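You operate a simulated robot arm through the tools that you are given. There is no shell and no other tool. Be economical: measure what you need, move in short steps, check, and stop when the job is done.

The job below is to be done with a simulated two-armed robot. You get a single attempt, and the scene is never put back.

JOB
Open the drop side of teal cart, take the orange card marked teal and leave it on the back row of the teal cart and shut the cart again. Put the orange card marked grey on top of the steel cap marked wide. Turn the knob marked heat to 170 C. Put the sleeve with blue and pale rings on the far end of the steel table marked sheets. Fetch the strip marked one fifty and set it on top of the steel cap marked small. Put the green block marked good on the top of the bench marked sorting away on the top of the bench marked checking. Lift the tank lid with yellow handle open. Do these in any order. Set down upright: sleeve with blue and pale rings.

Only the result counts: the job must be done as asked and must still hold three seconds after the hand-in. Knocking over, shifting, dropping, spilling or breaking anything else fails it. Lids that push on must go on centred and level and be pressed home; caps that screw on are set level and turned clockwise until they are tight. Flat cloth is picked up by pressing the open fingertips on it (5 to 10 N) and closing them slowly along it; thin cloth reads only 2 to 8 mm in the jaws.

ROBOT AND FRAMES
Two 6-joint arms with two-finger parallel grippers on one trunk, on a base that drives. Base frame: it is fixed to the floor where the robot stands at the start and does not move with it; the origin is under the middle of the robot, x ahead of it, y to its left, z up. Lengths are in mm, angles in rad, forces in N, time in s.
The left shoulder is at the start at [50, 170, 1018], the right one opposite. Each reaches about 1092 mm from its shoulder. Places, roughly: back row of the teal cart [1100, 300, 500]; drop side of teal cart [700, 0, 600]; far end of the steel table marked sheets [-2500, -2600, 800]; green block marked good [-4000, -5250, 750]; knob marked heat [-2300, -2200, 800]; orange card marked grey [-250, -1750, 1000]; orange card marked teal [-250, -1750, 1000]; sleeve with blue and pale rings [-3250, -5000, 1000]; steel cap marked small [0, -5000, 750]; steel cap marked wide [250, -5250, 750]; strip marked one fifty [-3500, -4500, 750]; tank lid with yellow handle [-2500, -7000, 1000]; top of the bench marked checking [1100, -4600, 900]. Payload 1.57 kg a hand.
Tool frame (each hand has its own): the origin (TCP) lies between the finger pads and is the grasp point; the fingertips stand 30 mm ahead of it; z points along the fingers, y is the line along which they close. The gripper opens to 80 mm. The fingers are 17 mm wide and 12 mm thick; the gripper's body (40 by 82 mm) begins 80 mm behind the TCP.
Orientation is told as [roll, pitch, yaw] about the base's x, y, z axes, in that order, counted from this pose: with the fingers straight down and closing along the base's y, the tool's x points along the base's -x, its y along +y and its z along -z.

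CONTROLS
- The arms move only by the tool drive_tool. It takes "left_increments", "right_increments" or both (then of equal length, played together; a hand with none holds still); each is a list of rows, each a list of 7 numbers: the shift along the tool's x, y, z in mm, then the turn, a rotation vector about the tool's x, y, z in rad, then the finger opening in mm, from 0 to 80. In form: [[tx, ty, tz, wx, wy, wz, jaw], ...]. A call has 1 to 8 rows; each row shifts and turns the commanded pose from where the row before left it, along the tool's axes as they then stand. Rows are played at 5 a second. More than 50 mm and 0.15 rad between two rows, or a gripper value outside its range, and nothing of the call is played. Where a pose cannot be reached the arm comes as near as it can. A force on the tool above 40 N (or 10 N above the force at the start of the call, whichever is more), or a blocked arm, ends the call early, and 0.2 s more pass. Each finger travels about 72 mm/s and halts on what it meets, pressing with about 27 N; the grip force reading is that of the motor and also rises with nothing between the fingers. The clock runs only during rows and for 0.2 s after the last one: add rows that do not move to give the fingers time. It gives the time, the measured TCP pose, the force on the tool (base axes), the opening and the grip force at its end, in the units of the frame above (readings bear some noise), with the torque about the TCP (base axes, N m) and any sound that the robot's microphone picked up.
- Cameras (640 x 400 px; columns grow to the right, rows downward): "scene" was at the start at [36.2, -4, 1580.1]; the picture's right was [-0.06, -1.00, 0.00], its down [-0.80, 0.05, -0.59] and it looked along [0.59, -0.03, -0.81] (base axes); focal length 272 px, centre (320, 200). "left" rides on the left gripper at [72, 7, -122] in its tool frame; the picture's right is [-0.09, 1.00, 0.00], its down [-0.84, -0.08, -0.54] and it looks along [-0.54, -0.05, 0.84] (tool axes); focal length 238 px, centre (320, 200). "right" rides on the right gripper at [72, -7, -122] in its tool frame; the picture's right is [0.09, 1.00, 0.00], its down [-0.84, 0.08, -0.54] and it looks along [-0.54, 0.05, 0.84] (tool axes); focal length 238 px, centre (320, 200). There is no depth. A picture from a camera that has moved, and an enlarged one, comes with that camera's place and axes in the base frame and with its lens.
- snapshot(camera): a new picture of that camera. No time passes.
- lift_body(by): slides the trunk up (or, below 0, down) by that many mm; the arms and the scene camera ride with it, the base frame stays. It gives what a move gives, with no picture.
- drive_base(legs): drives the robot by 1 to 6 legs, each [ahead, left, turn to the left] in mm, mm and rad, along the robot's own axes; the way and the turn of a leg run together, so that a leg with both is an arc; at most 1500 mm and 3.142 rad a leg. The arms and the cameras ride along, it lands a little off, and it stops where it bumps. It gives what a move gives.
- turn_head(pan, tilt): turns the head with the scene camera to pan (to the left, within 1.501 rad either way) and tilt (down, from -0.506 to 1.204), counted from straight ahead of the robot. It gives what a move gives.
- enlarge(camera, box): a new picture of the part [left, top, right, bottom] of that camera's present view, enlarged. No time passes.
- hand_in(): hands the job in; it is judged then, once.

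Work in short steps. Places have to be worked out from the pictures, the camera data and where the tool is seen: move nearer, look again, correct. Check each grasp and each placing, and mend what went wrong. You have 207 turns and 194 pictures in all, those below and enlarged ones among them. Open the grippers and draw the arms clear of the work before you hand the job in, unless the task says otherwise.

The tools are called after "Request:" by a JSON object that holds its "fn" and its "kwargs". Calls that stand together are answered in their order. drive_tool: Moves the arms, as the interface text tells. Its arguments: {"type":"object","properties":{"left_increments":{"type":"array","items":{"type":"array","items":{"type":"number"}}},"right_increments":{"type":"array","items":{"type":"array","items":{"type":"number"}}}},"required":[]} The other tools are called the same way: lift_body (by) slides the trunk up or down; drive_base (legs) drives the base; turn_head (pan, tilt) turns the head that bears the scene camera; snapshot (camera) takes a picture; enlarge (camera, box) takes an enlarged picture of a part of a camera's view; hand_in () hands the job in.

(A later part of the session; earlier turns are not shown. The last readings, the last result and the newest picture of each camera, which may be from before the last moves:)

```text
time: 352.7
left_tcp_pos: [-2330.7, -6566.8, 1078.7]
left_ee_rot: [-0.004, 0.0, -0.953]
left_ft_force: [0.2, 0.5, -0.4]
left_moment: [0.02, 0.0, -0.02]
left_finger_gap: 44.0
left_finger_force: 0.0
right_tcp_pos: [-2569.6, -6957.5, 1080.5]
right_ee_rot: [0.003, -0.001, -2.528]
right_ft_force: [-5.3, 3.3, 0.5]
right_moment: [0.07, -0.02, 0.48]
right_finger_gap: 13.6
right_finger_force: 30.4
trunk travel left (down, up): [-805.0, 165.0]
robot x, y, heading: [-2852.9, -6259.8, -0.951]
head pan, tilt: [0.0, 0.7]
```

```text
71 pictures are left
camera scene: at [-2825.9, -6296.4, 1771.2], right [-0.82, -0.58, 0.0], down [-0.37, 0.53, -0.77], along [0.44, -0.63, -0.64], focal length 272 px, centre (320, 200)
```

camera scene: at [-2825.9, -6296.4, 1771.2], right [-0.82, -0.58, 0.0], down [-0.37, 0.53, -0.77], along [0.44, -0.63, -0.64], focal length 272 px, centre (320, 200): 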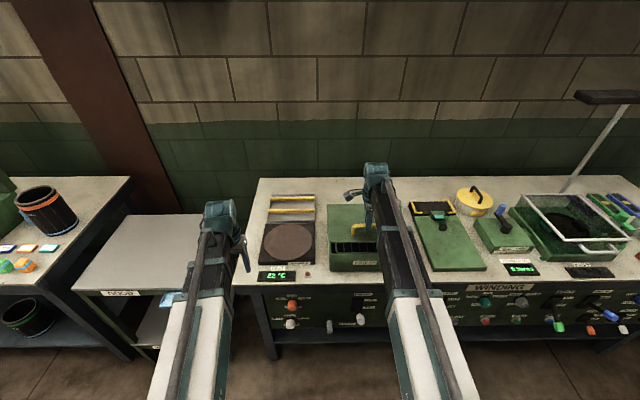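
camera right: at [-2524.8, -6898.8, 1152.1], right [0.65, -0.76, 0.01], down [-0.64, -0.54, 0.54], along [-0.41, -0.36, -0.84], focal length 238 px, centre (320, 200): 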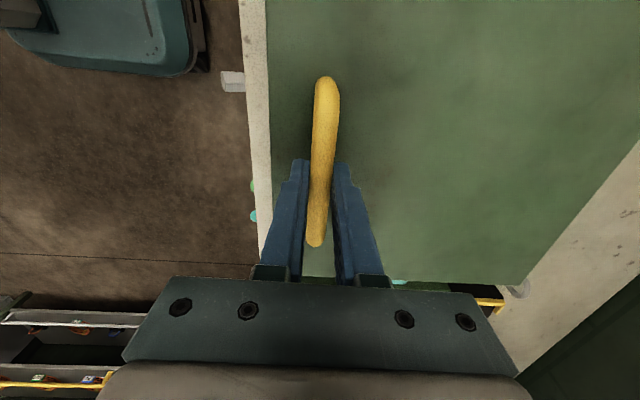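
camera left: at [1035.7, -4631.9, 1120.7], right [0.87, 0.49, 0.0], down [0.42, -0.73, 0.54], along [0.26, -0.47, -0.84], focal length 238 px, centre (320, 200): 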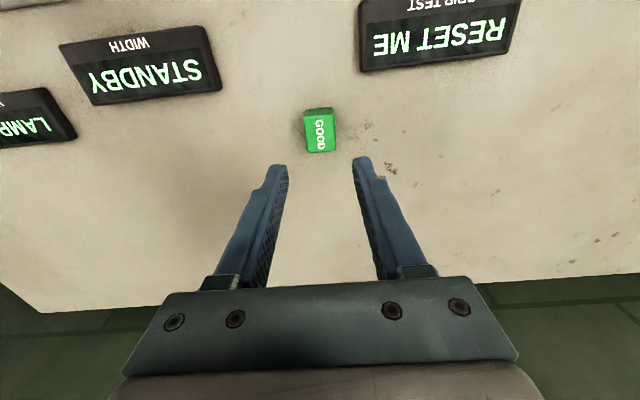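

The lid follows along the arc. I continue in steps of trunk lift and forward shift.

Request:
{"fn": "lift_body", "kwargs": {"by": 25}}

Request:
{"fn": "drive_tool", "kwargs": {"right_increments": [[0, 11, 0, 0, 0, 0, 4]]}}

Request:
{"fn": "lift_body", "kwargs": {"by": 22}}

Request:
{"fn": "drive_tool", "kwargs": {"right_increments": [[0, 14, 0, 0, 0, 0, 4]]}}

Request:
{"fn": "lift_body", "kwargs": {"by": 20}}

Request:
{"fn": "drive_tool", "kwargs": {"right_increments": [[0, 16, 0, 0, 0, 0, 4]]}}

Request:
{"fn": "snapshot", "kwargs": {"camera": "scene"}}

```text
time: 353.4
left_tcp_pos: [-2328.0, -6571.5, 1104.6]
left_ee_rot: [-0.004, 0.002, -0.955]
left_ft_force: [-0.9, -0.3, 0.2]
left_moment: [-0.04, 0.04, -0.03]
left_finger_gap: 43.9
left_finger_force: 0.1
right_tcp_pos: [-2565.4, -6966.2, 1102.2]
right_ee_rot: [0.01, 0.0, -2.527]
right_ft_force: [11.1, -21.2, -13.7]
right_moment: [-0.2, -0.26, 0.45]
right_finger_gap: 13.7
right_finger_force: 29.9
trunk travel left (down, up): [-830.0, 140.0]
robot x, y, heading: [-2852.3, -6260.4, -0.956]
head pan, tilt: [0.0, 0.7]
```

```text
time: 353.8
left_tcp_pos: [-2328.4, -6568.7, 1105.4]
left_ee_rot: [-0.002, 0.0, -0.954]
left_ft_force: [-0.7, -0.1, -0.3]
left_moment: [0.02, -0.03, -0.04]
left_finger_gap: 43.9
left_finger_force: 0.1
right_tcp_pos: [-2563.0, -6967.4, 1104.6]
right_ee_rot: [0.005, 0.001, -2.527]
right_ft_force: [-4.8, 1.8, 0.1]
right_moment: [0.12, -0.06, 0.54]
right_finger_gap: 13.9
right_finger_force: 29.9
trunk travel left (down, up): [-830.0, 140.0]
robot x, y, heading: [-2855.6, -6258.3, -0.956]
head pan, tilt: [0.0, 0.7]
```

```text
time: 354.5
left_tcp_pos: [-2326.6, -6572.1, 1124.5]
left_ee_rot: [-0.002, 0.003, -0.95]
left_ft_force: [0.5, 0.1, 0.2]
left_moment: [0.01, -0.02, -0.02]
left_finger_gap: 44.1
left_finger_force: 0.1
right_tcp_pos: [-2556.8, -6975.7, 1124.0]
right_ee_rot: [0.012, -0.001, -2.527]
right_ft_force: [14.6, -21.9, -17.7]
right_moment: [-0.12, -0.33, 0.46]
right_finger_gap: 13.9
right_finger_force: 29.9
trunk travel left (down, up): [-852.0, 118.0]
robot x, y, heading: [-2852.4, -6258.9, -0.958]
head pan, tilt: [0.0, 0.7]
```

```text
time: 354.9
left_tcp_pos: [-2329.8, -6566.1, 1127.1]
left_ee_rot: [-0.004, -0.001, -0.953]
left_ft_force: [1.2, -0.8, -0.4]
left_moment: [0.02, 0.0, 0.01]
left_finger_gap: 43.7
left_finger_force: 0.1
right_tcp_pos: [-2555.4, -6978.8, 1128.1]
right_ee_rot: [0.005, 0.0, -2.528]
right_ft_force: [-2.6, 8.1, 3.8]
right_moment: [0.16, -0.06, 0.53]
right_finger_gap: 13.8
right_finger_force: 30.2
trunk travel left (down, up): [-852.0, 118.0]
robot x, y, heading: [-2852.6, -6262.1, -0.95]
head pan, tilt: [0.0, 0.7]
```

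```text
time: 355.5
left_tcp_pos: [-2326.7, -6571.3, 1145.3]
left_ee_rot: [-0.004, 0.002, -0.95]
left_ft_force: [0.0, 0.0, 0.3]
left_moment: [0.0, 0.0, 0.05]
left_finger_gap: 43.7
left_finger_force: 0.1
right_tcp_pos: [-2548.3, -6988.6, 1141.7]
right_ee_rot: [0.009, -0.001, -2.527]
right_ft_force: [17.5, -16.4, -19.4]
right_moment: [0.01, -0.45, 0.54]
right_finger_gap: 13.6
right_finger_force: 30.1
trunk travel left (down, up): [-872.0, 98.0]
robot x, y, heading: [-2853.9, -6260.1, -0.955]
head pan, tilt: [0.0, 0.7]
```

```text
time: 355.9
left_tcp_pos: [-2329.3, -6565.7, 1149.1]
left_ee_rot: [-0.004, -0.001, -0.954]
left_ft_force: [-1.0, -1.0, -0.2]
left_moment: [0.05, -0.02, 0.0]
left_finger_gap: 44.1
left_finger_force: 0.0
right_tcp_pos: [-2546.4, -6991.0, 1148.6]
right_ee_rot: [0.004, 0.001, -2.528]
right_ft_force: [1.0, 14.9, 7.0]
right_moment: [0.29, -0.18, 0.53]
right_finger_gap: 13.7
right_finger_force: 30.6
trunk travel left (down, up): [-872.0, 98.0]
robot x, y, heading: [-2849.9, -6261.5, -0.953]
head pan, tilt: [0.0, 0.7]
```

```text
70 pictures are left
camera scene: at [-2825.2, -6293.4, 1838.5], right [-0.82, -0.58, 0.0], down [-0.37, 0.52, -0.77], along [0.44, -0.63, -0.64], focal length 272 px, centre (320, 200)
```

scene: 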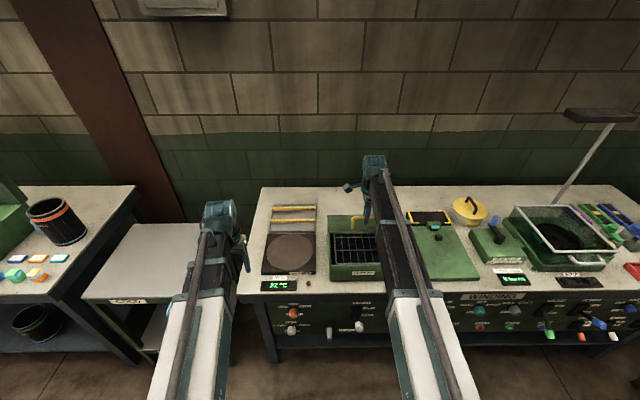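

Angle ≈31° by the arc fit (R≈246). I continue with larger forward shares.

Request:
{"fn": "lift_body", "kwargs": {"by": 20}}

Request:
{"fn": "drive_tool", "kwargs": {"right_increments": [[0, 8, 0, 0, 0, 0, 4], [0, 8, 0, 0, 0, 0, 4]]}}

Request:
{"fn": "lift_body", "kwargs": {"by": 18}}

Request:
{"fn": "drive_tool", "kwargs": {"right_increments": [[0, 10, 0, 0, 0, 0, 4], [0, 11, 0, 0, 0, 0, 4]]}}

Request:
{"fn": "lift_body", "kwargs": {"by": 16}}

Request:
{"fn": "drive_tool", "kwargs": {"right_increments": [[0, 12, 0, 0, 0, 0, 4], [0, 13, 0, 0, 0, 0, 4]]}}

Request:
{"fn": "lift_body", "kwargs": {"by": 13}}

Request:
{"fn": "drive_tool", "kwargs": {"right_increments": [[0, 13, 0, 0, 0, 0, 4], [0, 14, 0, 0, 0, 0, 4]]}}

Request:
{"fn": "snapshot", "kwargs": {"camera": "scene"}}

```text
time: 356.6
left_tcp_pos: [-2324.9, -6570.3, 1163.6]
left_ee_rot: [-0.004, 0.004, -0.951]
left_ft_force: [-0.1, 0.5, -0.4]
left_moment: [-0.01, 0.0, -0.01]
left_finger_gap: 44.1
left_finger_force: 0.1
right_tcp_pos: [-2539.2, -7001.3, 1163.4]
right_ee_rot: [0.008, 0.0, -2.525]
right_ft_force: [23.8, -10.6, -23.1]
right_moment: [0.04, -0.44, 0.57]
right_finger_gap: 13.8
right_finger_force: 30.3
trunk travel left (down, up): [-892.0, 78.0]
robot x, y, heading: [-2852.7, -6260.7, -0.961]
head pan, tilt: [0.0, 0.7]
```

```text
time: 357.2
left_tcp_pos: [-2328.1, -6565.8, 1167.1]
left_ee_rot: [-0.004, 0.0, -0.952]
left_ft_force: [-0.6, 0.6, 0.2]
left_moment: [0.02, 0.0, 0.01]
left_finger_gap: 44.1
left_finger_force: 0.1
right_tcp_pos: [-2535.4, -7005.9, 1167.6]
right_ee_rot: [0.004, -0.001, -2.525]
right_ft_force: [11.1, 16.8, 2.9]
right_moment: [0.28, -0.07, 0.53]
right_finger_gap: 13.9
right_finger_force: 29.8
trunk travel left (down, up): [-892.0, 78.0]
robot x, y, heading: [-2854.9, -6260.1, -0.958]
head pan, tilt: [0.0, 0.7]
```

```text
time: 357.9
left_tcp_pos: [-2325.9, -6571.4, 1182.0]
left_ee_rot: [-0.005, 0.003, -0.953]
left_ft_force: [1.2, 0.3, 0.1]
left_moment: [0.01, 0.05, 0.0]
left_finger_gap: 44.1
left_finger_force: 0.0
right_tcp_pos: [-2532.0, -7015.4, 1180.8]
right_ee_rot: [0.007, 0.002, -2.528]
right_ft_force: [22.0, -9.5, -24.4]
right_moment: [0.05, -0.58, 0.61]
right_finger_gap: 13.8
right_finger_force: 29.8
trunk travel left (down, up): [-910.0, 60.0]
robot x, y, heading: [-2850.9, -6257.6, -0.953]
head pan, tilt: [0.0, 0.7]
```

```text
time: 358.4
left_tcp_pos: [-2330.5, -6565.3, 1186.6]
left_ee_rot: [-0.005, -0.002, -0.952]
left_ft_force: [-0.6, 0.7, 0.0]
left_moment: [0.01, -0.01, 0.0]
left_finger_gap: 44.0
left_finger_force: 0.1
right_tcp_pos: [-2527.7, -7020.8, 1186.6]
right_ee_rot: [0.005, -0.002, -2.53]
right_ft_force: [-4.8, 15.9, 15.1]
right_moment: [0.59, -0.09, 0.51]
right_finger_gap: 13.9
right_finger_force: 30.3
trunk travel left (down, up): [-910.0, 60.0]
robot x, y, heading: [-2851.1, -6258.2, -0.954]
head pan, tilt: [0.0, 0.7]
```

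```text
time: 359.1
left_tcp_pos: [-2326.5, -6571.2, 1199.3]
left_ee_rot: [-0.003, 0.005, -0.953]
left_ft_force: [0.3, 0.2, -0.6]
left_moment: [-0.01, 0.01, 0.01]
left_finger_gap: 43.9
left_finger_force: 0.1
right_tcp_pos: [-2519.5, -7031.7, 1197.8]
right_ee_rot: [0.008, -0.002, -2.528]
right_ft_force: [9.8, -11.9, -21.3]
right_moment: [-0.38, 0.06, 0.51]
right_finger_gap: 13.9
right_finger_force: 30.0
trunk travel left (down, up): [-926.0, 44.0]
robot x, y, heading: [-2854.0, -6262.1, -0.957]
head pan, tilt: [0.0, 0.7]
```

```text
time: 359.7
left_tcp_pos: [-2331.6, -6563.7, 1204.3]
left_ee_rot: [-0.003, -0.004, -0.954]
left_ft_force: [-0.9, 0.0, 0.6]
left_moment: [-0.02, -0.02, -0.02]
left_finger_gap: 44.0
left_finger_force: 0.1
right_tcp_pos: [-2512.8, -7041.9, 1206.1]
right_ee_rot: [0.004, -0.002, -2.529]
right_ft_force: [-13.0, 15.8, 27.0]
right_moment: [0.47, 0.1, 0.51]
right_finger_gap: 14.0
right_finger_force: 30.2
trunk travel left (down, up): [-926.0, 44.0]
robot x, y, heading: [-2849.8, -6260.9, -0.956]
head pan, tilt: [0.0, 0.7]
```

```text
time: 360.3
left_tcp_pos: [-2327.3, -6570.7, 1212.9]
left_ee_rot: [-0.004, 0.002, -0.953]
left_ft_force: [-0.4, -0.3, -0.8]
left_moment: [-0.02, 0.0, 0.02]
left_finger_gap: 43.7
left_finger_force: 0.1
right_tcp_pos: [-2506.5, -7052.8, 1212.0]
right_ee_rot: [0.011, 0.002, -2.528]
right_ft_force: [1.8, -7.0, -12.0]
right_moment: [-0.19, -0.13, 0.53]
right_finger_gap: 14.0
right_finger_force: 30.8
trunk travel left (down, up): [-939.0, 31.0]
robot x, y, heading: [-2854.4, -6265.0, -0.956]
head pan, tilt: [0.0, 0.7]
```

```text
time: 360.9
left_tcp_pos: [-2331.6, -6564.2, 1217.0]
left_ee_rot: [-0.004, -0.003, -0.953]
left_ft_force: [-0.6, 0.3, 0.2]
left_moment: [-0.03, 0.01, -0.01]
left_finger_gap: 44.0
left_finger_force: 0.0
right_tcp_pos: [-2497.5, -7065.1, 1217.6]
right_ee_rot: [0.008, -0.001, -2.528]
right_ft_force: [-10.6, 12.4, 28.5]
right_moment: [0.24, 0.17, 0.51]
right_finger_gap: 13.4
right_finger_force: 30.2
trunk travel left (down, up): [-939.0, 31.0]
robot x, y, heading: [-2855.7, -6259.8, -0.952]
head pan, tilt: [0.0, 0.7]
```

```text
69 pictures are left
camera scene: at [-2828.9, -6290.4, 1905.8], right [-0.82, -0.58, 0.0], down [-0.37, 0.52, -0.77], along [0.44, -0.63, -0.64], focal length 272 px, centre (320, 200)
```

scene: 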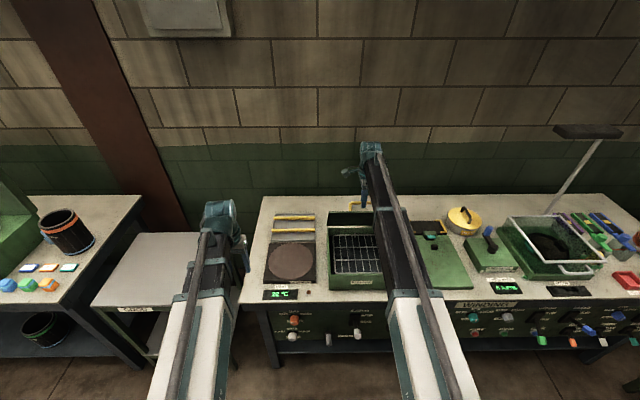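

Angle ≈56°; the arc fit holds (R≈252). I go on; for the last part I'll use small base moves, as the arm nears its reach.

Request:
{"fn": "lift_body", "kwargs": {"by": 9}}

Request:
{"fn": "drive_tool", "kwargs": {"right_increments": [[0, 11, 0, 0, 0, 0, 4], [0, 11, 0, 0, 0, 0, 4]]}}

Request:
{"fn": "lift_body", "kwargs": {"by": 8}}

Request:
{"fn": "drive_tool", "kwargs": {"right_increments": [[0, 11, 0, 0, 0, 0, 4], [0, 12, 0, 0, 0, 0, 4]]}}

Request:
{"fn": "lift_body", "kwargs": {"by": 5}}

Request:
{"fn": "drive_base", "kwargs": {"legs": [[26, 0, 0]]}}

Request:
{"fn": "snapshot", "kwargs": {"camera": "scene"}}

```text
time: 361.5
left_tcp_pos: [-2327.1, -6568.8, 1222.6]
left_ee_rot: [-0.004, 0.001, -0.954]
left_ft_force: [0.7, -0.1, 0.0]
left_moment: [0.0, 0.0, 0.01]
left_finger_gap: 44.0
left_finger_force: 0.0
right_tcp_pos: [-2491.2, -7071.8, 1222.5]
right_ee_rot: [0.012, 0.001, -2.528]
right_ft_force: [1.4, -3.0, -6.7]
right_moment: [-0.14, -0.14, 0.52]
right_finger_gap: 13.8
right_finger_force: 30.1
trunk travel left (down, up): [-948.0, 22.0]
robot x, y, heading: [-2854.9, -6259.1, -0.961]
head pan, tilt: [0.0, 0.7]
```

```text
time: 362.1
left_tcp_pos: [-2331.5, -6565.6, 1225.0]
left_ee_rot: [-0.003, -0.005, -0.954]
left_ft_force: [-0.3, 0.4, -0.7]
left_moment: [0.05, 0.01, 0.02]
left_finger_gap: 44.2
left_finger_force: 0.0
right_tcp_pos: [-2482.9, -7082.6, 1226.2]
right_ee_rot: [0.009, 0.0, -2.529]
right_ft_force: [-9.0, 6.8, 25.1]
right_moment: [0.36, -0.11, 0.55]
right_finger_gap: 13.8
right_finger_force: 31.1
trunk travel left (down, up): [-948.0, 22.0]
robot x, y, heading: [-2854.1, -6261.4, -0.96]
head pan, tilt: [0.0, 0.7]
```

```text
time: 362.6
left_tcp_pos: [-2328.8, -6570.2, 1230.6]
left_ee_rot: [-0.004, 0.002, -0.953]
left_ft_force: [0.2, 0.4, 0.5]
left_moment: [0.0, 0.0, -0.01]
left_finger_gap: 44.2
left_finger_force: 0.0
right_tcp_pos: [-2478.2, -7089.2, 1229.3]
right_ee_rot: [0.008, 0.001, -2.529]
right_ft_force: [0.3, -6.0, -12.9]
right_moment: [-0.26, 0.02, 0.53]
right_finger_gap: 13.8
right_finger_force: 30.3
trunk travel left (down, up): [-956.0, 14.0]
robot x, y, heading: [-2854.3, -6262.6, -0.963]
head pan, tilt: [0.0, 0.7]
```

```text
time: 363.2
left_tcp_pos: [-2330.5, -6566.4, 1232.6]
left_ee_rot: [-0.003, -0.001, -0.952]
left_ft_force: [-0.1, 0.5, -0.5]
left_moment: [-0.02, -0.02, 0.02]
left_finger_gap: 43.9
left_finger_force: 0.0
right_tcp_pos: [-2468.9, -7104.2, 1232.8]
right_ee_rot: [0.009, -0.001, -2.527]
right_ft_force: [-5.8, 3.7, 15.9]
right_moment: [0.39, -0.26, 0.52]
right_finger_gap: 13.9
right_finger_force: 30.5
trunk travel left (down, up): [-956.0, 14.0]
robot x, y, heading: [-2855.5, -6264.3, -0.956]
head pan, tilt: [0.0, 0.7]
```

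```text
time: 363.8
left_tcp_pos: [-2328.0, -6570.4, 1235.6]
left_ee_rot: [-0.003, 0.002, -0.954]
left_ft_force: [-0.2, -0.2, 0.1]
left_moment: [0.04, -0.03, 0.02]
left_finger_gap: 44.1
left_finger_force: 0.1
right_tcp_pos: [-2464.8, -7108.0, 1233.8]
right_ee_rot: [0.009, 0.0, -2.527]
right_ft_force: [0.2, -2.6, -14.0]
right_moment: [0.03, -0.21, 0.57]
right_finger_gap: 14.1
right_finger_force: 30.1
trunk travel left (down, up): [-961.0, 9.0]
robot x, y, heading: [-2853.1, -6259.4, -0.957]
head pan, tilt: [0.0, 0.7]
```

```text
time: 364.6
left_tcp_pos: [-2314.1, -6587.9, 1235.6]
left_ee_rot: [-0.002, -0.001, -0.953]
left_ft_force: [-1.4, -0.9, 0.3]
left_moment: [-0.04, 0.0, -0.01]
left_finger_gap: 44.0
left_finger_force: 0.0
right_tcp_pos: [-2452.1, -7125.0, 1237.6]
right_ee_rot: [0.009, -0.001, -2.528]
right_ft_force: [0.4, -0.4, 13.4]
right_moment: [-0.35, 0.28, 0.5]
right_finger_gap: 14.0
right_finger_force: 29.9
trunk travel left (down, up): [-961.0, 9.0]
robot x, y, heading: [-2835.9, -6283.1, -0.959]
head pan, tilt: [0.0, 0.7]
```

```text
68 pictures are left
camera scene: at [-2810.6, -6316.4, 1927.1], right [-0.82, -0.58, 0.0], down [-0.37, 0.53, -0.77], along [0.44, -0.63, -0.64], focal length 272 px, centre (320, 200)
```

scene: 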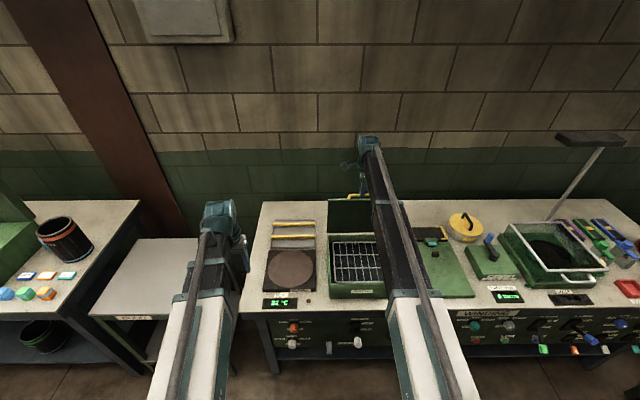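

Angle ≈74°, near the top of the arc. I push on with base steps past the vertical.

Request:
{"fn": "drive_base", "kwargs": {"legs": [[25, 0, 0]]}}

Request:
{"fn": "drive_base", "kwargs": {"legs": [[25, 0, 0]]}}

Request:
{"fn": "lift_body", "kwargs": {"by": -2}}

Request:
{"fn": "drive_base", "kwargs": {"legs": [[22, 0, 0]]}}

Request:
{"fn": "snapshot", "kwargs": {"camera": "scene"}}

Request:
{"fn": "snapshot", "kwargs": {"camera": "right"}}

```text
time: 365.4
left_tcp_pos: [-2299.3, -6608.5, 1235.2]
left_ee_rot: [-0.002, 0.0, -0.952]
left_ft_force: [-0.1, -0.3, 0.6]
left_moment: [-0.01, 0.0, -0.01]
left_finger_gap: 44.0
left_finger_force: 0.0
right_tcp_pos: [-2436.5, -7146.3, 1236.7]
right_ee_rot: [0.008, 0.0, -2.525]
right_ft_force: [1.8, 0.5, 3.6]
right_moment: [-0.32, 0.29, 0.52]
right_finger_gap: 14.0
right_finger_force: 30.2
trunk travel left (down, up): [-961.0, 9.0]
robot x, y, heading: [-2825.4, -6299.0, -0.96]
head pan, tilt: [0.0, 0.7]
```

```text
time: 366.2
left_tcp_pos: [-2284.3, -6630.4, 1235.0]
left_ee_rot: [-0.004, 0.003, -0.952]
left_ft_force: [-0.7, -0.5, -0.2]
left_moment: [0.02, -0.02, 0.0]
left_finger_gap: 44.0
left_finger_force: 0.0
right_tcp_pos: [-2423.0, -7167.2, 1234.8]
right_ee_rot: [0.005, 0.001, -2.524]
right_ft_force: [0.2, 3.7, -16.1]
right_moment: [0.0, 0.09, 0.5]
right_finger_gap: 13.9
right_finger_force: 29.9
trunk travel left (down, up): [-961.0, 9.0]
robot x, y, heading: [-2808.2, -6323.8, -0.952]
head pan, tilt: [0.0, 0.7]
```

```text
time: 366.7
left_tcp_pos: [-2284.8, -6629.5, 1234.2]
left_ee_rot: [-0.004, 0.0, -0.951]
left_ft_force: [0.9, 0.1, 0.3]
left_moment: [0.02, -0.01, -0.01]
left_finger_gap: 44.1
left_finger_force: 0.1
right_tcp_pos: [-2422.2, -7165.5, 1234.1]
right_ee_rot: [0.01, 0.0, -2.526]
right_ft_force: [1.8, -2.6, 11.8]
right_moment: [-0.07, -0.09, 0.59]
right_finger_gap: 13.8
right_finger_force: 30.0
trunk travel left (down, up): [-959.0, 11.0]
robot x, y, heading: [-2809.7, -6320.2, -0.957]
head pan, tilt: [0.0, 0.7]
```

```text
time: 367.5
left_tcp_pos: [-2270.3, -6648.3, 1233.4]
left_ee_rot: [-0.001, 0.001, -0.951]
left_ft_force: [0.0, 0.8, -0.2]
left_moment: [-0.02, 0.04, -0.03]
left_finger_gap: 44.0
left_finger_force: 0.0
right_tcp_pos: [-2409.3, -7185.0, 1233.1]
right_ee_rot: [0.006, -0.001, -2.526]
right_ft_force: [-2.6, 5.2, -18.9]
right_moment: [0.33, -0.19, 0.52]
right_finger_gap: 14.0
right_finger_force: 30.3
trunk travel left (down, up): [-959.0, 11.0]
robot x, y, heading: [-2798.8, -6339.6, -0.957]
head pan, tilt: [0.0, 0.7]
```

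```text
67 pictures are left
camera scene: at [-2767.3, -6378.6, 1924.8], right [-0.82, -0.58, 0.0], down [-0.37, 0.53, -0.76], along [0.44, -0.62, -0.65], focal length 272 px, centre (320, 200)
```

scene: 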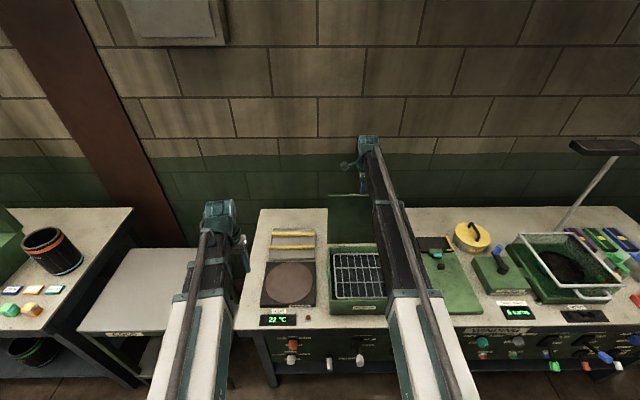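

```text
66 pictures are left
camera right: at [-2355.3, -7137.6, 1355.0], right [0.65, -0.76, 0.0], down [-0.64, -0.54, 0.54], along [-0.41, -0.36, -0.84], focal length 238 px, centre (320, 200)
```

right: 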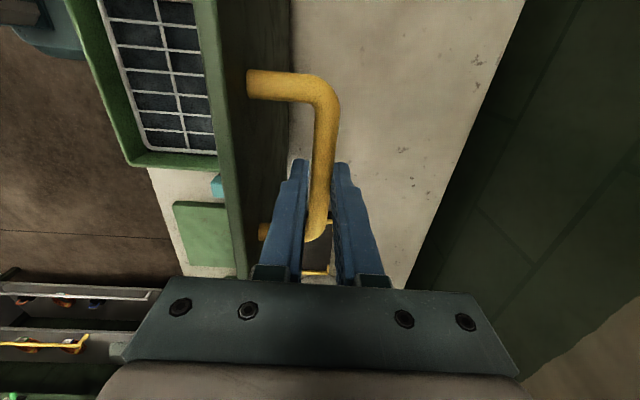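

The lid is about vertical. I push on by another 35 mm while lowering slightly so it passes well over centre.

Request:
{"fn": "lift_body", "kwargs": {"by": -4}}

Request:
{"fn": "drive_base", "kwargs": {"legs": [[20, 0, 0]]}}

Request:
{"fn": "lift_body", "kwargs": {"by": -7}}

Request:
{"fn": "drive_base", "kwargs": {"legs": [[18, 0, 0]]}}

Request:
{"fn": "lift_body", "kwargs": {"by": -4}}

Request:
{"fn": "snapshot", "kwargs": {"camera": "right"}}

```text
time: 368.1
left_tcp_pos: [-2272.9, -6646.1, 1230.6]
left_ee_rot: [-0.002, 0.0, -0.951]
left_ft_force: [-1.4, 0.4, -0.9]
left_moment: [0.04, -0.01, 0.0]
left_finger_gap: 44.2
left_finger_force: 0.0
right_tcp_pos: [-2410.1, -7182.6, 1231.5]
right_ee_rot: [0.008, -0.001, -2.526]
right_ft_force: [3.0, -5.2, 28.0]
right_moment: [-0.09, -0.01, 0.51]
right_finger_gap: 13.7
right_finger_force: 30.4
trunk travel left (down, up): [-955.0, 15.0]
robot x, y, heading: [-2796.4, -6343.5, -0.958]
head pan, tilt: [0.0, 0.7]
```

```text
time: 368.9
left_tcp_pos: [-2260.2, -6664.3, 1229.3]
left_ee_rot: [-0.004, 0.002, -0.951]
left_ft_force: [-0.3, 0.3, 0.1]
left_moment: [0.01, 0.01, -0.01]
left_finger_gap: 44.1
left_finger_force: 0.0
right_tcp_pos: [-2396.1, -7201.5, 1228.1]
right_ee_rot: [0.004, 0.0, -2.526]
right_ft_force: [-3.1, 6.1, -15.2]
right_moment: [0.37, -0.19, 0.52]
right_finger_gap: 14.1
right_finger_force: 30.3
trunk travel left (down, up): [-955.0, 15.0]
robot x, y, heading: [-2788.1, -6356.0, -0.954]
head pan, tilt: [0.0, 0.7]
```

```text
time: 369.4
left_tcp_pos: [-2261.0, -6663.4, 1223.2]
left_ee_rot: [-0.004, 0.0, -0.951]
left_ft_force: [0.7, -0.1, 0.3]
left_moment: [0.01, 0.01, 0.04]
left_finger_gap: 44.1
left_finger_force: 0.1
right_tcp_pos: [-2398.0, -7198.9, 1225.2]
right_ee_rot: [0.007, 0.0, -2.526]
right_ft_force: [3.4, -7.4, 24.6]
right_moment: [-0.1, 0.0, 0.52]
right_finger_gap: 14.0
right_finger_force: 30.1
trunk travel left (down, up): [-948.0, 22.0]
robot x, y, heading: [-2787.0, -6356.6, -0.954]
head pan, tilt: [0.0, 0.7]
```

```text
time: 370.2
left_tcp_pos: [-2250.3, -6678.3, 1223.2]
left_ee_rot: [-0.002, 0.001, -0.951]
left_ft_force: [0.7, -0.1, 0.1]
left_moment: [0.03, 0.0, -0.01]
left_finger_gap: 44.0
left_finger_force: 0.1
right_tcp_pos: [-2388.0, -7215.1, 1221.4]
right_ee_rot: [0.006, 0.001, -2.527]
right_ft_force: [-2.9, 4.5, -9.1]
right_moment: [0.49, -0.25, 0.51]
right_finger_gap: 14.0
right_finger_force: 30.8
trunk travel left (down, up): [-948.0, 22.0]
robot x, y, heading: [-2777.8, -6370.8, -0.957]
head pan, tilt: [0.0, 0.7]
```

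```text
time: 370.7
left_tcp_pos: [-2249.7, -6677.1, 1218.9]
left_ee_rot: [-0.001, 0.001, -0.95]
left_ft_force: [-0.9, -0.6, -0.1]
left_moment: [0.01, 0.02, -0.04]
left_finger_gap: 44.1
left_finger_force: 0.0
right_tcp_pos: [-2387.4, -7213.6, 1220.0]
right_ee_rot: [0.009, 0.0, -2.526]
right_ft_force: [6.8, -10.7, 27.2]
right_moment: [-0.26, -0.03, 0.47]
right_finger_gap: 14.2
right_finger_force: 30.6
trunk travel left (down, up): [-944.0, 26.0]
robot x, y, heading: [-2774.8, -6374.6, -0.957]
head pan, tilt: [0.0, 0.7]
```

```text
65 pictures are left
camera right: at [-2334.3, -7166.4, 1342.6], right [0.65, -0.76, 0.01], down [-0.64, -0.54, 0.54], along [-0.41, -0.36, -0.84], focal length 238 px, centre (320, 200)
```

right: 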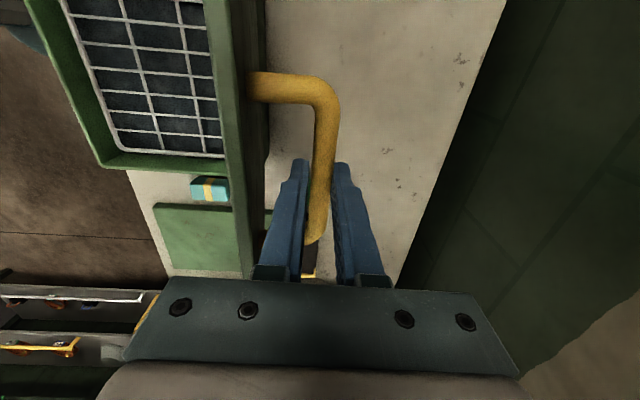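

The lid is ≈100° open. I open the jaw a little and see whether it stays.

Request:
{"fn": "drive_tool", "kwargs": {"right_increments": [[0, 0, 0, 0, 0, 0, 18], [0, 0, 0, 0, 0, 0, 24], [0, 0, 0, 0, 0, 0, 30], [0, 0, 0, 0, 0, 0, 30], [0, 0, 0, 0, 0, 0, 30]]}}

Request:
{"fn": "snapshot", "kwargs": {"camera": "right"}}

```text
time: 371.9
left_tcp_pos: [-2251.2, -6678.9, 1219.3]
left_ee_rot: [-0.003, 0.0, -0.95]
left_ft_force: [-0.3, 0.2, 0.4]
left_moment: [0.03, 0.0, -0.03]
left_finger_gap: 43.9
left_finger_force: 0.1
right_tcp_pos: [-2388.1, -7213.8, 1218.2]
right_ee_rot: [0.005, 0.003, -2.525]
right_ft_force: [0.6, -0.1, 0.5]
right_moment: [-0.02, -0.02, 0.0]
right_finger_gap: 30.3
right_finger_force: 0.1
trunk travel left (down, up): [-944.0, 26.0]
robot x, y, heading: [-2775.2, -6371.2, -0.949]
head pan, tilt: [0.0, 0.7]
```

```text
64 pictures are left
camera right: at [-2334.4, -7166.7, 1341.2], right [0.65, -0.76, 0.01], down [-0.64, -0.54, 0.54], along [-0.41, -0.36, -0.84], focal length 238 px, centre (320, 200)
```

right: 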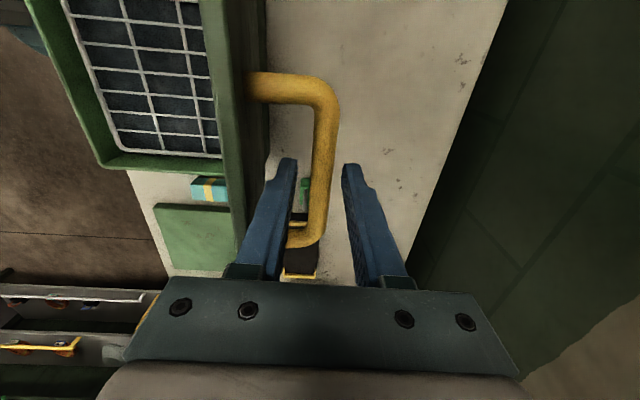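

It stays open. I raise the hand clear of the bar, tilt the fingers slightly away for extra clearance, and slide sideways past the lid's end.

Request:
{"fn": "lift_body", "kwargs": {"by": 25}}

Request:
{"fn": "drive_tool", "kwargs": {"right_increments": [[0, 0, 0, -0.12, 0, 0, 30], [0, 0, 0, -0.12, 0, 0, 30]]}}

Request:
{"fn": "snapshot", "kwargs": {"camera": "right"}}

```text
time: 372.6
left_tcp_pos: [-2249.7, -6678.1, 1243.4]
left_ee_rot: [-0.003, -0.001, -0.951]
left_ft_force: [0.1, 0.3, 0.6]
left_moment: [0.02, -0.02, -0.01]
left_finger_gap: 44.1
left_finger_force: 0.1
right_tcp_pos: [-2388.3, -7214.5, 1243.6]
right_ee_rot: [0.004, 0.003, -2.524]
right_ft_force: [0.1, -0.1, -1.1]
right_moment: [0.03, -0.02, -0.01]
right_finger_gap: 30.1
right_finger_force: 0.1
trunk travel left (down, up): [-969.0, 1.0]
robot x, y, heading: [-2775.7, -6369.5, -0.955]
head pan, tilt: [0.0, 0.7]
```

```text
time: 373.2
left_tcp_pos: [-2250.7, -6677.5, 1243.9]
left_ee_rot: [-0.004, 0.0, -0.951]
left_ft_force: [-0.7, -0.4, -0.8]
left_moment: [0.0, 0.04, -0.03]
left_finger_gap: 44.3
left_finger_force: 0.0
right_tcp_pos: [-2388.6, -7213.5, 1250.2]
right_ee_rot: [0.246, 0.002, -2.527]
right_ft_force: [0.4, 0.4, 0.3]
right_moment: [0.0, 0.02, 0.03]
right_finger_gap: 29.7
right_finger_force: 0.0
right hand out of reach, approached as far as the arm can: row 2
trunk travel left (down, up): [-969.0, 1.0]
robot x, y, heading: [-2775.9, -6370.7, -0.953]
head pan, tilt: [0.0, 0.7]
```

```text
63 pictures are left
camera right: at [-2351.3, -7141.7, 1367.8], right [0.63, -0.73, 0.24], down [-0.72, -0.44, 0.54], along [-0.29, -0.52, -0.8], focal length 238 px, centre (320, 200)
```

right: 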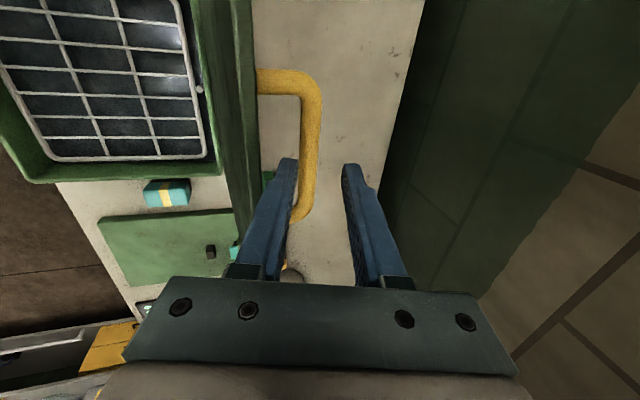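

The tips are now clear above the bar. I slide sideways 225 mm.

Request:
{"fn": "drive_tool", "kwargs": {"right_increments": [[-45, 0, 0, 0, 0, 0, 30], [-45, 0, 0, 0, 0, 0, 30], [-45, 0, 0, 0, 0, 0, 30], [-45, 0, 0, 0, 0, 0, 30], [-45, 0, 0, 0, 0, 0, 30]]}}

Request:
{"fn": "snapshot", "kwargs": {"camera": "right"}}

Request:
{"fn": "snapshot", "kwargs": {"camera": "scene"}}

```text
time: 373.8
left_tcp_pos: [-2250.6, -6676.2, 1244.4]
left_ee_rot: [-0.003, 0.0, -0.949]
left_ft_force: [0.4, 0.2, 0.3]
left_moment: [0.0, 0.02, 0.01]
left_finger_gap: 44.2
left_finger_force: 0.1
right_tcp_pos: [-2419.7, -7233.1, 1251.4]
right_ee_rot: [0.248, 0.027, -2.511]
right_ft_force: [5.2, 2.2, 11.2]
right_moment: [0.28, 0.22, -0.16]
right_finger_gap: 27.6
right_finger_force: 0.1
right hand out of reach, approached as far as the arm can: row 2
trunk travel left (down, up): [-969.0, 1.0]
robot x, y, heading: [-2773.3, -6371.1, -0.956]
head pan, tilt: [0.0, 0.7]
stopped in row 2 (right hand): the force on the tool passed its limit at 55 N (the readings are from after the stop); the commanded pose is now the measured one
```

```text
62 pictures are left
camera right: at [-2385.7, -7162.2, 1370.0], right [0.64, -0.73, 0.25], down [-0.72, -0.46, 0.52], along [-0.27, -0.51, -0.82], focal length 238 px, centre (320, 200)
```

right: 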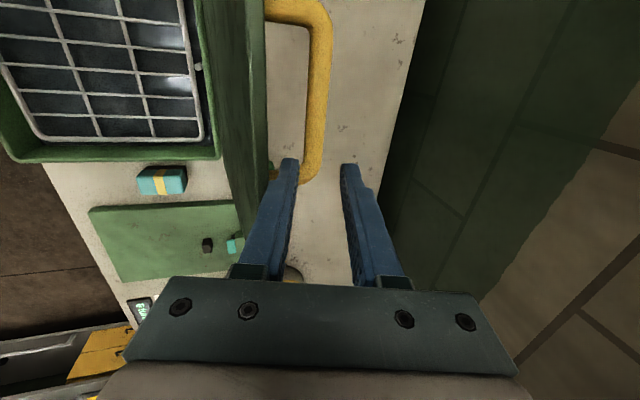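

```text
61 pictures are left
camera scene: at [-2746.7, -6406.5, 1935.1], right [-0.81, -0.58, 0.0], down [-0.37, 0.52, -0.77], along [0.44, -0.62, -0.64], focal length 272 px, centre (320, 200)
```

scene: 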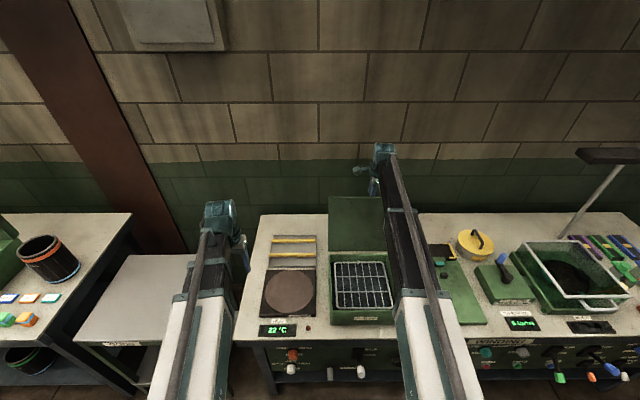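

The near finger met the handle's post – the tips were still below the bar. I step back 20 mm and tilt further, which raises the fingertips well above the bar.

Request:
{"fn": "drive_tool", "kwargs": {"right_increments": [[20, 0, 0, 0, 0, 0, 30], [0, -3, 0, -0.12, 0, 0, 30], [0, -3, 0, -0.12, 0, 0, 30], [0, -3, 0, -0.12, 0, 0, 30], [0, -3, 0, -0.12, 0, 0, 30], [0, -3, 0, -0.12, 0, 0, 30]]}}

Request:
{"fn": "snapshot", "kwargs": {"camera": "right"}}

Request:
{"fn": "enlarge", "kwargs": {"camera": "scene", "box": [310, 120, 470, 340]}}

```text
time: 375.1
left_tcp_pos: [-2250.3, -6676.0, 1244.4]
left_ee_rot: [-0.003, -0.001, -0.951]
left_ft_force: [-0.6, -0.2, 0.5]
left_moment: [0.03, 0.0, -0.01]
left_finger_gap: 44.2
left_finger_force: 0.0
right_tcp_pos: [-2412.8, -7210.3, 1318.9]
right_ee_rot: [0.849, 0.025, -2.514]
right_ft_force: [-0.8, 0.8, 0.1]
right_moment: [-0.03, 0.01, -0.02]
right_finger_gap: 30.2
right_finger_force: 0.1
right hand out of reach, approached as far as the arm can: row 2, 3, 4, 5, 6
trunk travel left (down, up): [-969.0, 1.0]
robot x, y, heading: [-2778.3, -6369.7, -0.955]
head pan, tilt: [0.0, 0.7]
```

```text
60 pictures are left
camera right: at [-2413.9, -7091.5, 1396.4], right [0.45, -0.49, 0.75], down [-0.89, -0.21, 0.4], along [-0.04, -0.85, -0.53], focal length 238 px, centre (320, 200)
```

right: 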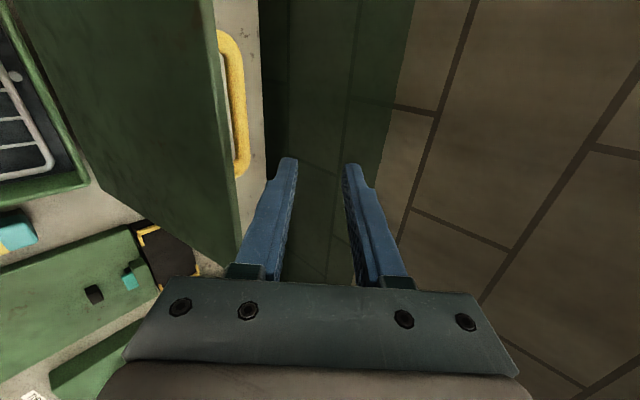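

```text
1.82 times, centred on (390, 230) of scene
camera zoom: at [-2746.8, -6406.8, 1935.0], right [-0.81, -0.58, 0.0], down [-0.37, 0.52, -0.77], along [0.44, -0.62, -0.64], focal length 494 px, centre (193, 146)
```

zoom: 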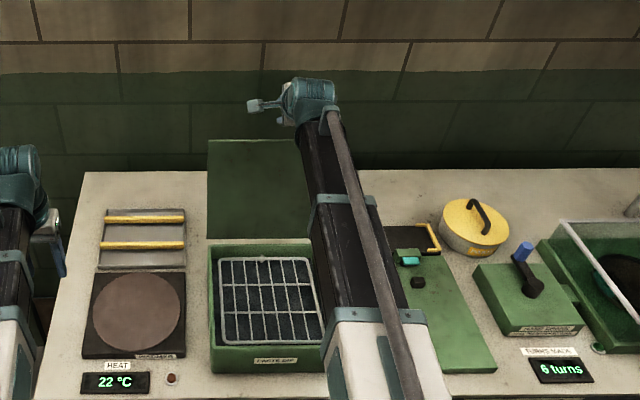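

The fingers are now well above the lid, which stands open. I back the base straight out 300 mm and check the lid.

Request:
{"fn": "drive_base", "kwargs": {"legs": [[-350, 0, 0]]}}

Request:
{"fn": "snapshot", "kwargs": {"camera": "scene"}}

```text
time: 377.4
left_tcp_pos: [-2455.3, -6390.0, 1245.4]
left_ee_rot: [-0.004, 0.0, -0.952]
left_ft_force: [-0.2, -0.3, 0.3]
left_moment: [-0.04, 0.0, -0.03]
left_finger_gap: 43.8
left_finger_force: 0.1
right_tcp_pos: [-2618.8, -6922.4, 1319.3]
right_ee_rot: [0.847, 0.024, -2.517]
right_ft_force: [-0.8, 0.3, 0.5]
right_moment: [-0.01, -0.01, -0.02]
right_finger_gap: 30.0
right_finger_force: 0.0
trunk travel left (down, up): [-969.0, 1.0]
robot x, y, heading: [-2978.1, -6081.3, -0.958]
head pan, tilt: [0.0, 0.7]
```

```text
58 pictures are left
camera scene: at [-2951.3, -6118.8, 1935.0], right [-0.82, -0.58, 0.0], down [-0.37, 0.53, -0.77], along [0.44, -0.62, -0.64], focal length 272 px, centre (320, 200)
```

scene: 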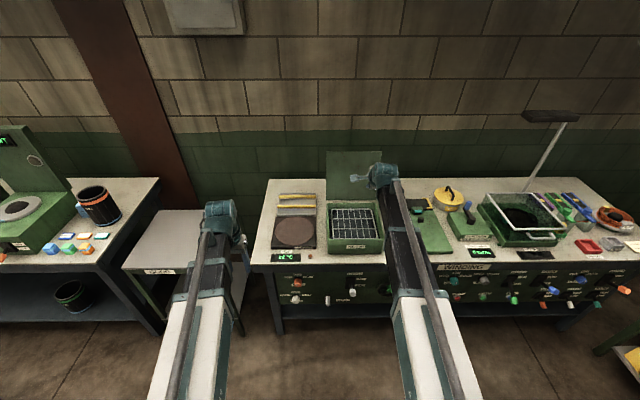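

The lid stands open. I restore the right tool, tuck it in, lower the trunk, and drive to the SORTING bench for the sleeve.

Request:
{"fn": "drive_tool", "kwargs": {"right_increments": [[0, 0, 0, 0.14, 0, 0, 30], [0, 0, 0, 0.14, 0, 0, 30], [0, 0, 0, 0.14, 0, 0, 30], [0, 0, 0, 0.14, 0, 0, 30], [0, 0, 0, 0.14, 0, 0, 30], [0, 0, 0, 0.147, 0, 0, 30]]}}

Request:
{"fn": "drive_tool", "kwargs": {"right_increments": [[0, -46, 0, 0, 0, 0, 30], [0, -46, 0, 0, 0, 0, 30], [0, -46, 0, 0, 0, 0, 30], [0, -46, 0, 0, 0, 0, 30], [0, -46, 0, 0, 0, 0, 30], [0, -46, 0, 0, 0, 0, 30], [0, -46, 0, 0, 0, 0, 30], [0, -46, 0, 0, 0, 0, 30]]}}

Request:
{"fn": "drive_base", "kwargs": {"legs": [[0, 0, -1.57], [-1161, 0, 0], [0, -994, 0.02]]}}

Request:
{"fn": "lift_body", "kwargs": {"by": -130}}

Request:
{"fn": "snapshot", "kwargs": {"camera": "scene"}}

```text
time: 378.8
left_tcp_pos: [-2453.8, -6390.6, 1242.9]
left_ee_rot: [-0.003, 0.003, -0.954]
left_ft_force: [-0.9, 0.0, -0.2]
left_moment: [0.04, 0.01, -0.02]
left_finger_gap: 44.0
left_finger_force: 0.1
right_tcp_pos: [-2617.8, -6925.3, 1243.5]
right_ee_rot: [-0.004, 0.025, -2.516]
right_ft_force: [0.0, 0.3, -0.3]
right_moment: [0.05, 0.0, 0.0]
right_finger_gap: 30.0
right_finger_force: 0.1
right hand out of reach, approached as far as the arm can: row 1, 2, 3, 4, 5
trunk travel left (down, up): [-969.0, 1.0]
robot x, y, heading: [-2981.6, -6078.0, -0.956]
head pan, tilt: [0.0, 0.7]
```

```text
time: 380.6
left_tcp_pos: [-2455.7, -6389.9, 1243.1]
left_ee_rot: [-0.005, 0.0, -0.951]
left_ft_force: [-0.9, -0.4, 0.3]
left_moment: [-0.01, -0.03, 0.02]
left_finger_gap: 44.1
left_finger_force: 0.0
right_tcp_pos: [-2836.0, -6627.9, 1243.8]
right_ee_rot: [0.001, 0.025, -2.516]
right_ft_force: [-0.1, 0.0, 0.1]
right_moment: [-0.01, -0.01, 0.04]
right_finger_gap: 30.0
right_finger_force: 0.0
right hand out of reach, approached as far as the arm can: row 5
trunk travel left (down, up): [-969.0, 1.0]
robot x, y, heading: [-2981.7, -6084.6, -0.952]
head pan, tilt: [0.0, 0.7]
```

```text
time: 395.1
left_tcp_pos: [-2939.3, -5132.4, 1243.8]
left_ee_rot: [-0.003, -0.001, -2.492]
left_ft_force: [0.8, 0.4, 0.4]
left_moment: [0.0, -0.06, 0.01]
left_finger_gap: 44.2
left_finger_force: 0.0
right_tcp_pos: [-3190.8, -4758.4, 1243.8]
right_ee_rot: [-0.002, 0.025, 2.226]
right_ft_force: [-0.1, 0.3, -0.2]
right_moment: [0.0, 0.0, -0.02]
right_finger_gap: 29.8
right_finger_force: 0.1
trunk travel left (down, up): [-969.0, 1.0]
robot x, y, heading: [-2650.6, -4594.9, -2.494]
head pan, tilt: [0.0, 0.7]
```

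```text
time: 396.7
left_tcp_pos: [-2940.0, -5132.6, 1113.6]
left_ee_rot: [-0.003, 0.0, -2.492]
left_ft_force: [0.5, 0.4, 0.5]
left_moment: [-0.03, 0.02, -0.01]
left_finger_gap: 44.2
left_finger_force: 0.0
right_tcp_pos: [-3190.3, -4758.8, 1113.0]
right_ee_rot: [-0.001, 0.024, 2.227]
right_ft_force: [0.1, -0.3, -0.5]
right_moment: [-0.01, 0.02, 0.01]
right_finger_gap: 29.9
right_finger_force: 0.0
trunk travel left (down, up): [-839.0, 131.0]
robot x, y, heading: [-2651.9, -4600.1, -2.492]
head pan, tilt: [0.0, 0.7]
```

```text
57 pictures are left
camera scene: at [-2682.0, -4625.4, 1805.0], right [-0.6, 0.8, 0.0], down [0.51, 0.39, -0.76], along [-0.61, -0.46, -0.64], focal length 272 px, centre (320, 200)
```

scene: 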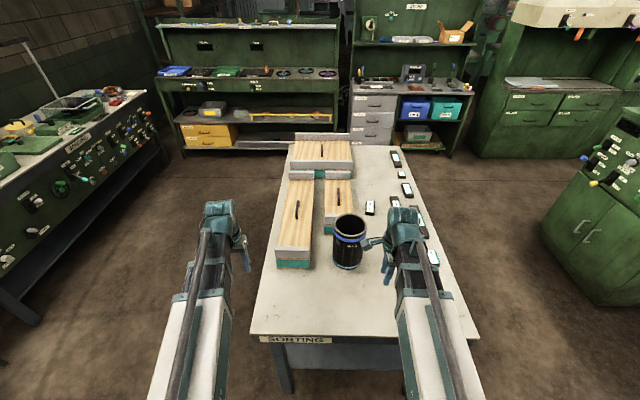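

The sleeve centre is ≈803 ahead and 119 right; rim z≈1029. I bring the right hand over its near rim wall.

Request:
{"fn": "drive_tool", "kwargs": {"right_increments": [[16, 40, 0, 0, 0, 0, 50], [16, 40, 0, 0, 0, 0, 50], [16, 40, 0, 0, 0, 0, 50], [16, 40, 0, 0, 0, 0, 50], [15, 40, 0, 0, 0, 0, 50]]}}

Request:
{"fn": "snapshot", "kwargs": {"camera": "right"}}

```text
time: 397.9
left_tcp_pos: [-2939.7, -5132.8, 1113.3]
left_ee_rot: [-0.004, 0.002, -2.493]
left_ft_force: [-0.8, -0.6, -0.6]
left_moment: [0.0, -0.03, -0.01]
left_finger_gap: 44.1
left_finger_force: 0.0
right_tcp_pos: [-3305.4, -4945.3, 1113.7]
right_ee_rot: [-0.002, 0.025, 2.227]
right_ft_force: [0.1, -0.4, 0.5]
right_moment: [-0.01, 0.0, -0.04]
right_finger_gap: 50.0
right_finger_force: 0.1
right hand out of reach, approached as far as the arm can: row 3
trunk travel left (down, up): [-839.0, 131.0]
robot x, y, heading: [-2645.5, -4597.2, -2.499]
head pan, tilt: [0.0, 0.7]
```

```text
56 pictures are left
camera right: at [-3258.2, -4994.8, 1237.6], right [-0.73, -0.68, 0.0], down [-0.58, 0.63, 0.52], along [-0.36, 0.38, -0.85], focal length 238 px, centre (320, 200)
```

right: 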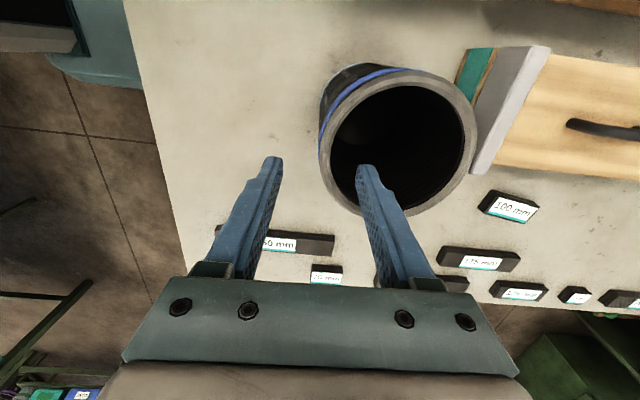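

The near wall lies 5 mm ahead and 8 mm left of the TCP. I shift, lower so the fingers straddle the wall 40 mm deep, and check.

Request:
{"fn": "drive_tool", "kwargs": {"right_increments": [[8, 5, 0, 0, -0.02, 0, 50]]}}

Request:
{"fn": "lift_body", "kwargs": {"by": -70}}

Request:
{"fn": "snapshot", "kwargs": {"camera": "right"}}

```text
time: 398.3
left_tcp_pos: [-2938.9, -5132.4, 1113.5]
left_ee_rot: [-0.003, 0.0, -2.492]
left_ft_force: [0.5, 0.4, 0.2]
left_moment: [0.02, -0.01, -0.04]
left_finger_gap: 44.0
left_finger_force: 0.0
right_tcp_pos: [-3302.4, -4953.6, 1113.0]
right_ee_rot: [-0.002, 0.003, 2.229]
right_ft_force: [0.4, -0.2, 0.7]
right_moment: [0.03, -0.01, 0.02]
right_finger_gap: 49.9
right_finger_force: 0.0
trunk travel left (down, up): [-839.0, 131.0]
robot x, y, heading: [-2651.7, -4596.4, -2.494]
head pan, tilt: [0.0, 0.7]
```

```text
time: 399.4
left_tcp_pos: [-2940.1, -5133.3, 1044.7]
left_ee_rot: [-0.005, 0.0, -2.491]
left_ft_force: [-0.3, -0.3, -0.5]
left_moment: [0.01, -0.01, -0.03]
left_finger_gap: 44.0
left_finger_force: 0.1
right_tcp_pos: [-3301.6, -4953.1, 1043.2]
right_ee_rot: [-0.001, 0.004, 2.226]
right_ft_force: [0.9, -0.3, -0.3]
right_moment: [0.0, -0.02, 0.01]
right_finger_gap: 50.1
right_finger_force: 0.1
trunk travel left (down, up): [-769.0, 201.0]
robot x, y, heading: [-2649.6, -4594.1, -2.49]
head pan, tilt: [0.0, 0.7]
```

```text
55 pictures are left
camera right: at [-3254.0, -5004.8, 1166.7], right [-0.73, -0.68, 0.0], down [-0.57, 0.62, 0.54], along [-0.37, 0.39, -0.84], focal length 238 px, centre (320, 200)
```

right: 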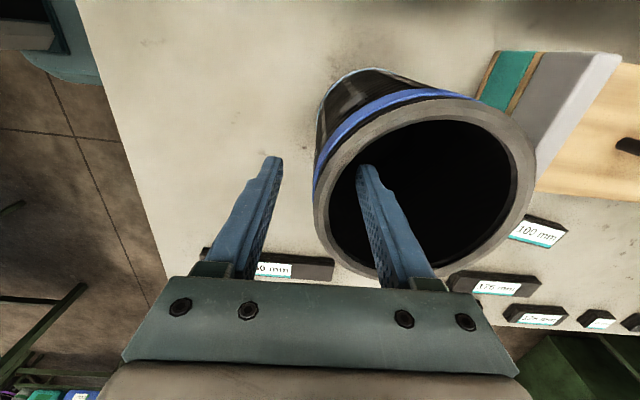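

The fingers straddle the near wall. I shift 4 mm forward, lower 25 mm and close.

Request:
{"fn": "drive_tool", "kwargs": {"right_increments": [[0, 4, 0, 0, 0, 0, 50]]}}

Request:
{"fn": "lift_body", "kwargs": {"by": -25}}

Request:
{"fn": "drive_tool", "kwargs": {"right_increments": [[0, 0, 0, 0, 0, 0, 36], [0, 0, 0, 0, 0, 0, 24], [0, 0, 0, 0, 0, 0, 14], [0, 0, 0, 0, 0, 0, 4], [0, 0, 0, 0, 0, 0, 2], [0, 0, 0, 0, 0, 0, 2]]}}

Request:
{"fn": "snapshot", "kwargs": {"camera": "right"}}

```text
time: 399.8
left_tcp_pos: [-2938.9, -5132.5, 1044.1]
left_ee_rot: [-0.002, 0.0, -2.492]
left_ft_force: [-0.8, 0.0, -0.2]
left_moment: [0.01, -0.03, 0.01]
left_finger_gap: 44.0
left_finger_force: 0.1
right_tcp_pos: [-3304.2, -4954.1, 1044.2]
right_ee_rot: [-0.002, 0.005, 2.228]
right_ft_force: [-0.6, -0.5, -0.2]
right_moment: [-0.02, -0.01, -0.02]
right_finger_gap: 49.7
right_finger_force: 0.0
trunk travel left (down, up): [-769.0, 201.0]
robot x, y, heading: [-2650.4, -4600.0, -2.494]
head pan, tilt: [0.0, 0.7]
```

```text
time: 400.5
left_tcp_pos: [-2939.3, -5132.9, 1018.9]
left_ee_rot: [-0.005, 0.0, -2.493]
left_ft_force: [-1.1, -0.6, 0.3]
left_moment: [-0.01, 0.0, 0.04]
left_finger_gap: 44.2
left_finger_force: 0.2
right_tcp_pos: [-3303.9, -4954.9, 1018.7]
right_ee_rot: [-0.002, 0.006, 2.227]
right_ft_force: [0.1, -0.1, -0.1]
right_moment: [0.01, 0.04, 0.01]
right_finger_gap: 50.2
right_finger_force: 0.0
trunk travel left (down, up): [-744.0, 226.0]
robot x, y, heading: [-2649.9, -4600.0, -2.497]
head pan, tilt: [0.0, 0.7]
```

```text
time: 401.9
left_tcp_pos: [-2938.8, -5132.9, 1019.2]
left_ee_rot: [-0.005, -0.001, -2.492]
left_ft_force: [-0.3, -0.6, -0.3]
left_moment: [-0.01, 0.02, 0.01]
left_finger_gap: 44.0
left_finger_force: 0.1
right_tcp_pos: [-3304.3, -4953.6, 1019.1]
right_ee_rot: [0.0, 0.002, 2.227]
right_ft_force: [0.2, 6.6, 1.5]
right_moment: [0.4, 0.28, -0.4]
right_finger_gap: 11.9
right_finger_force: 27.1
trunk travel left (down, up): [-744.0, 226.0]
robot x, y, heading: [-2648.3, -4599.8, -2.495]
head pan, tilt: [0.0, 0.7]
```

```text
54 pictures are left
camera right: at [-3256.7, -5006.2, 1141.8], right [-0.73, -0.68, 0.0], down [-0.57, 0.62, 0.54], along [-0.37, 0.4, -0.84], focal length 238 px, centre (320, 200)
```

right: 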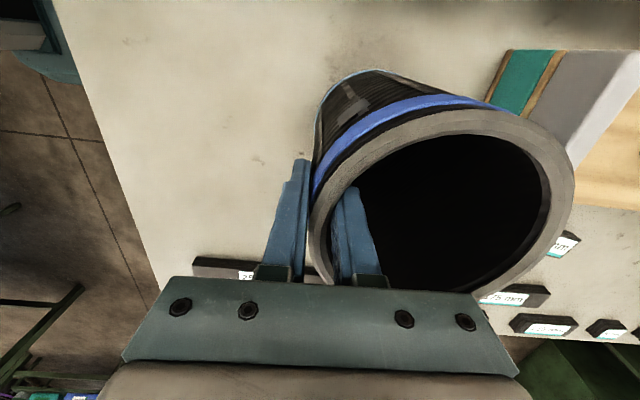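

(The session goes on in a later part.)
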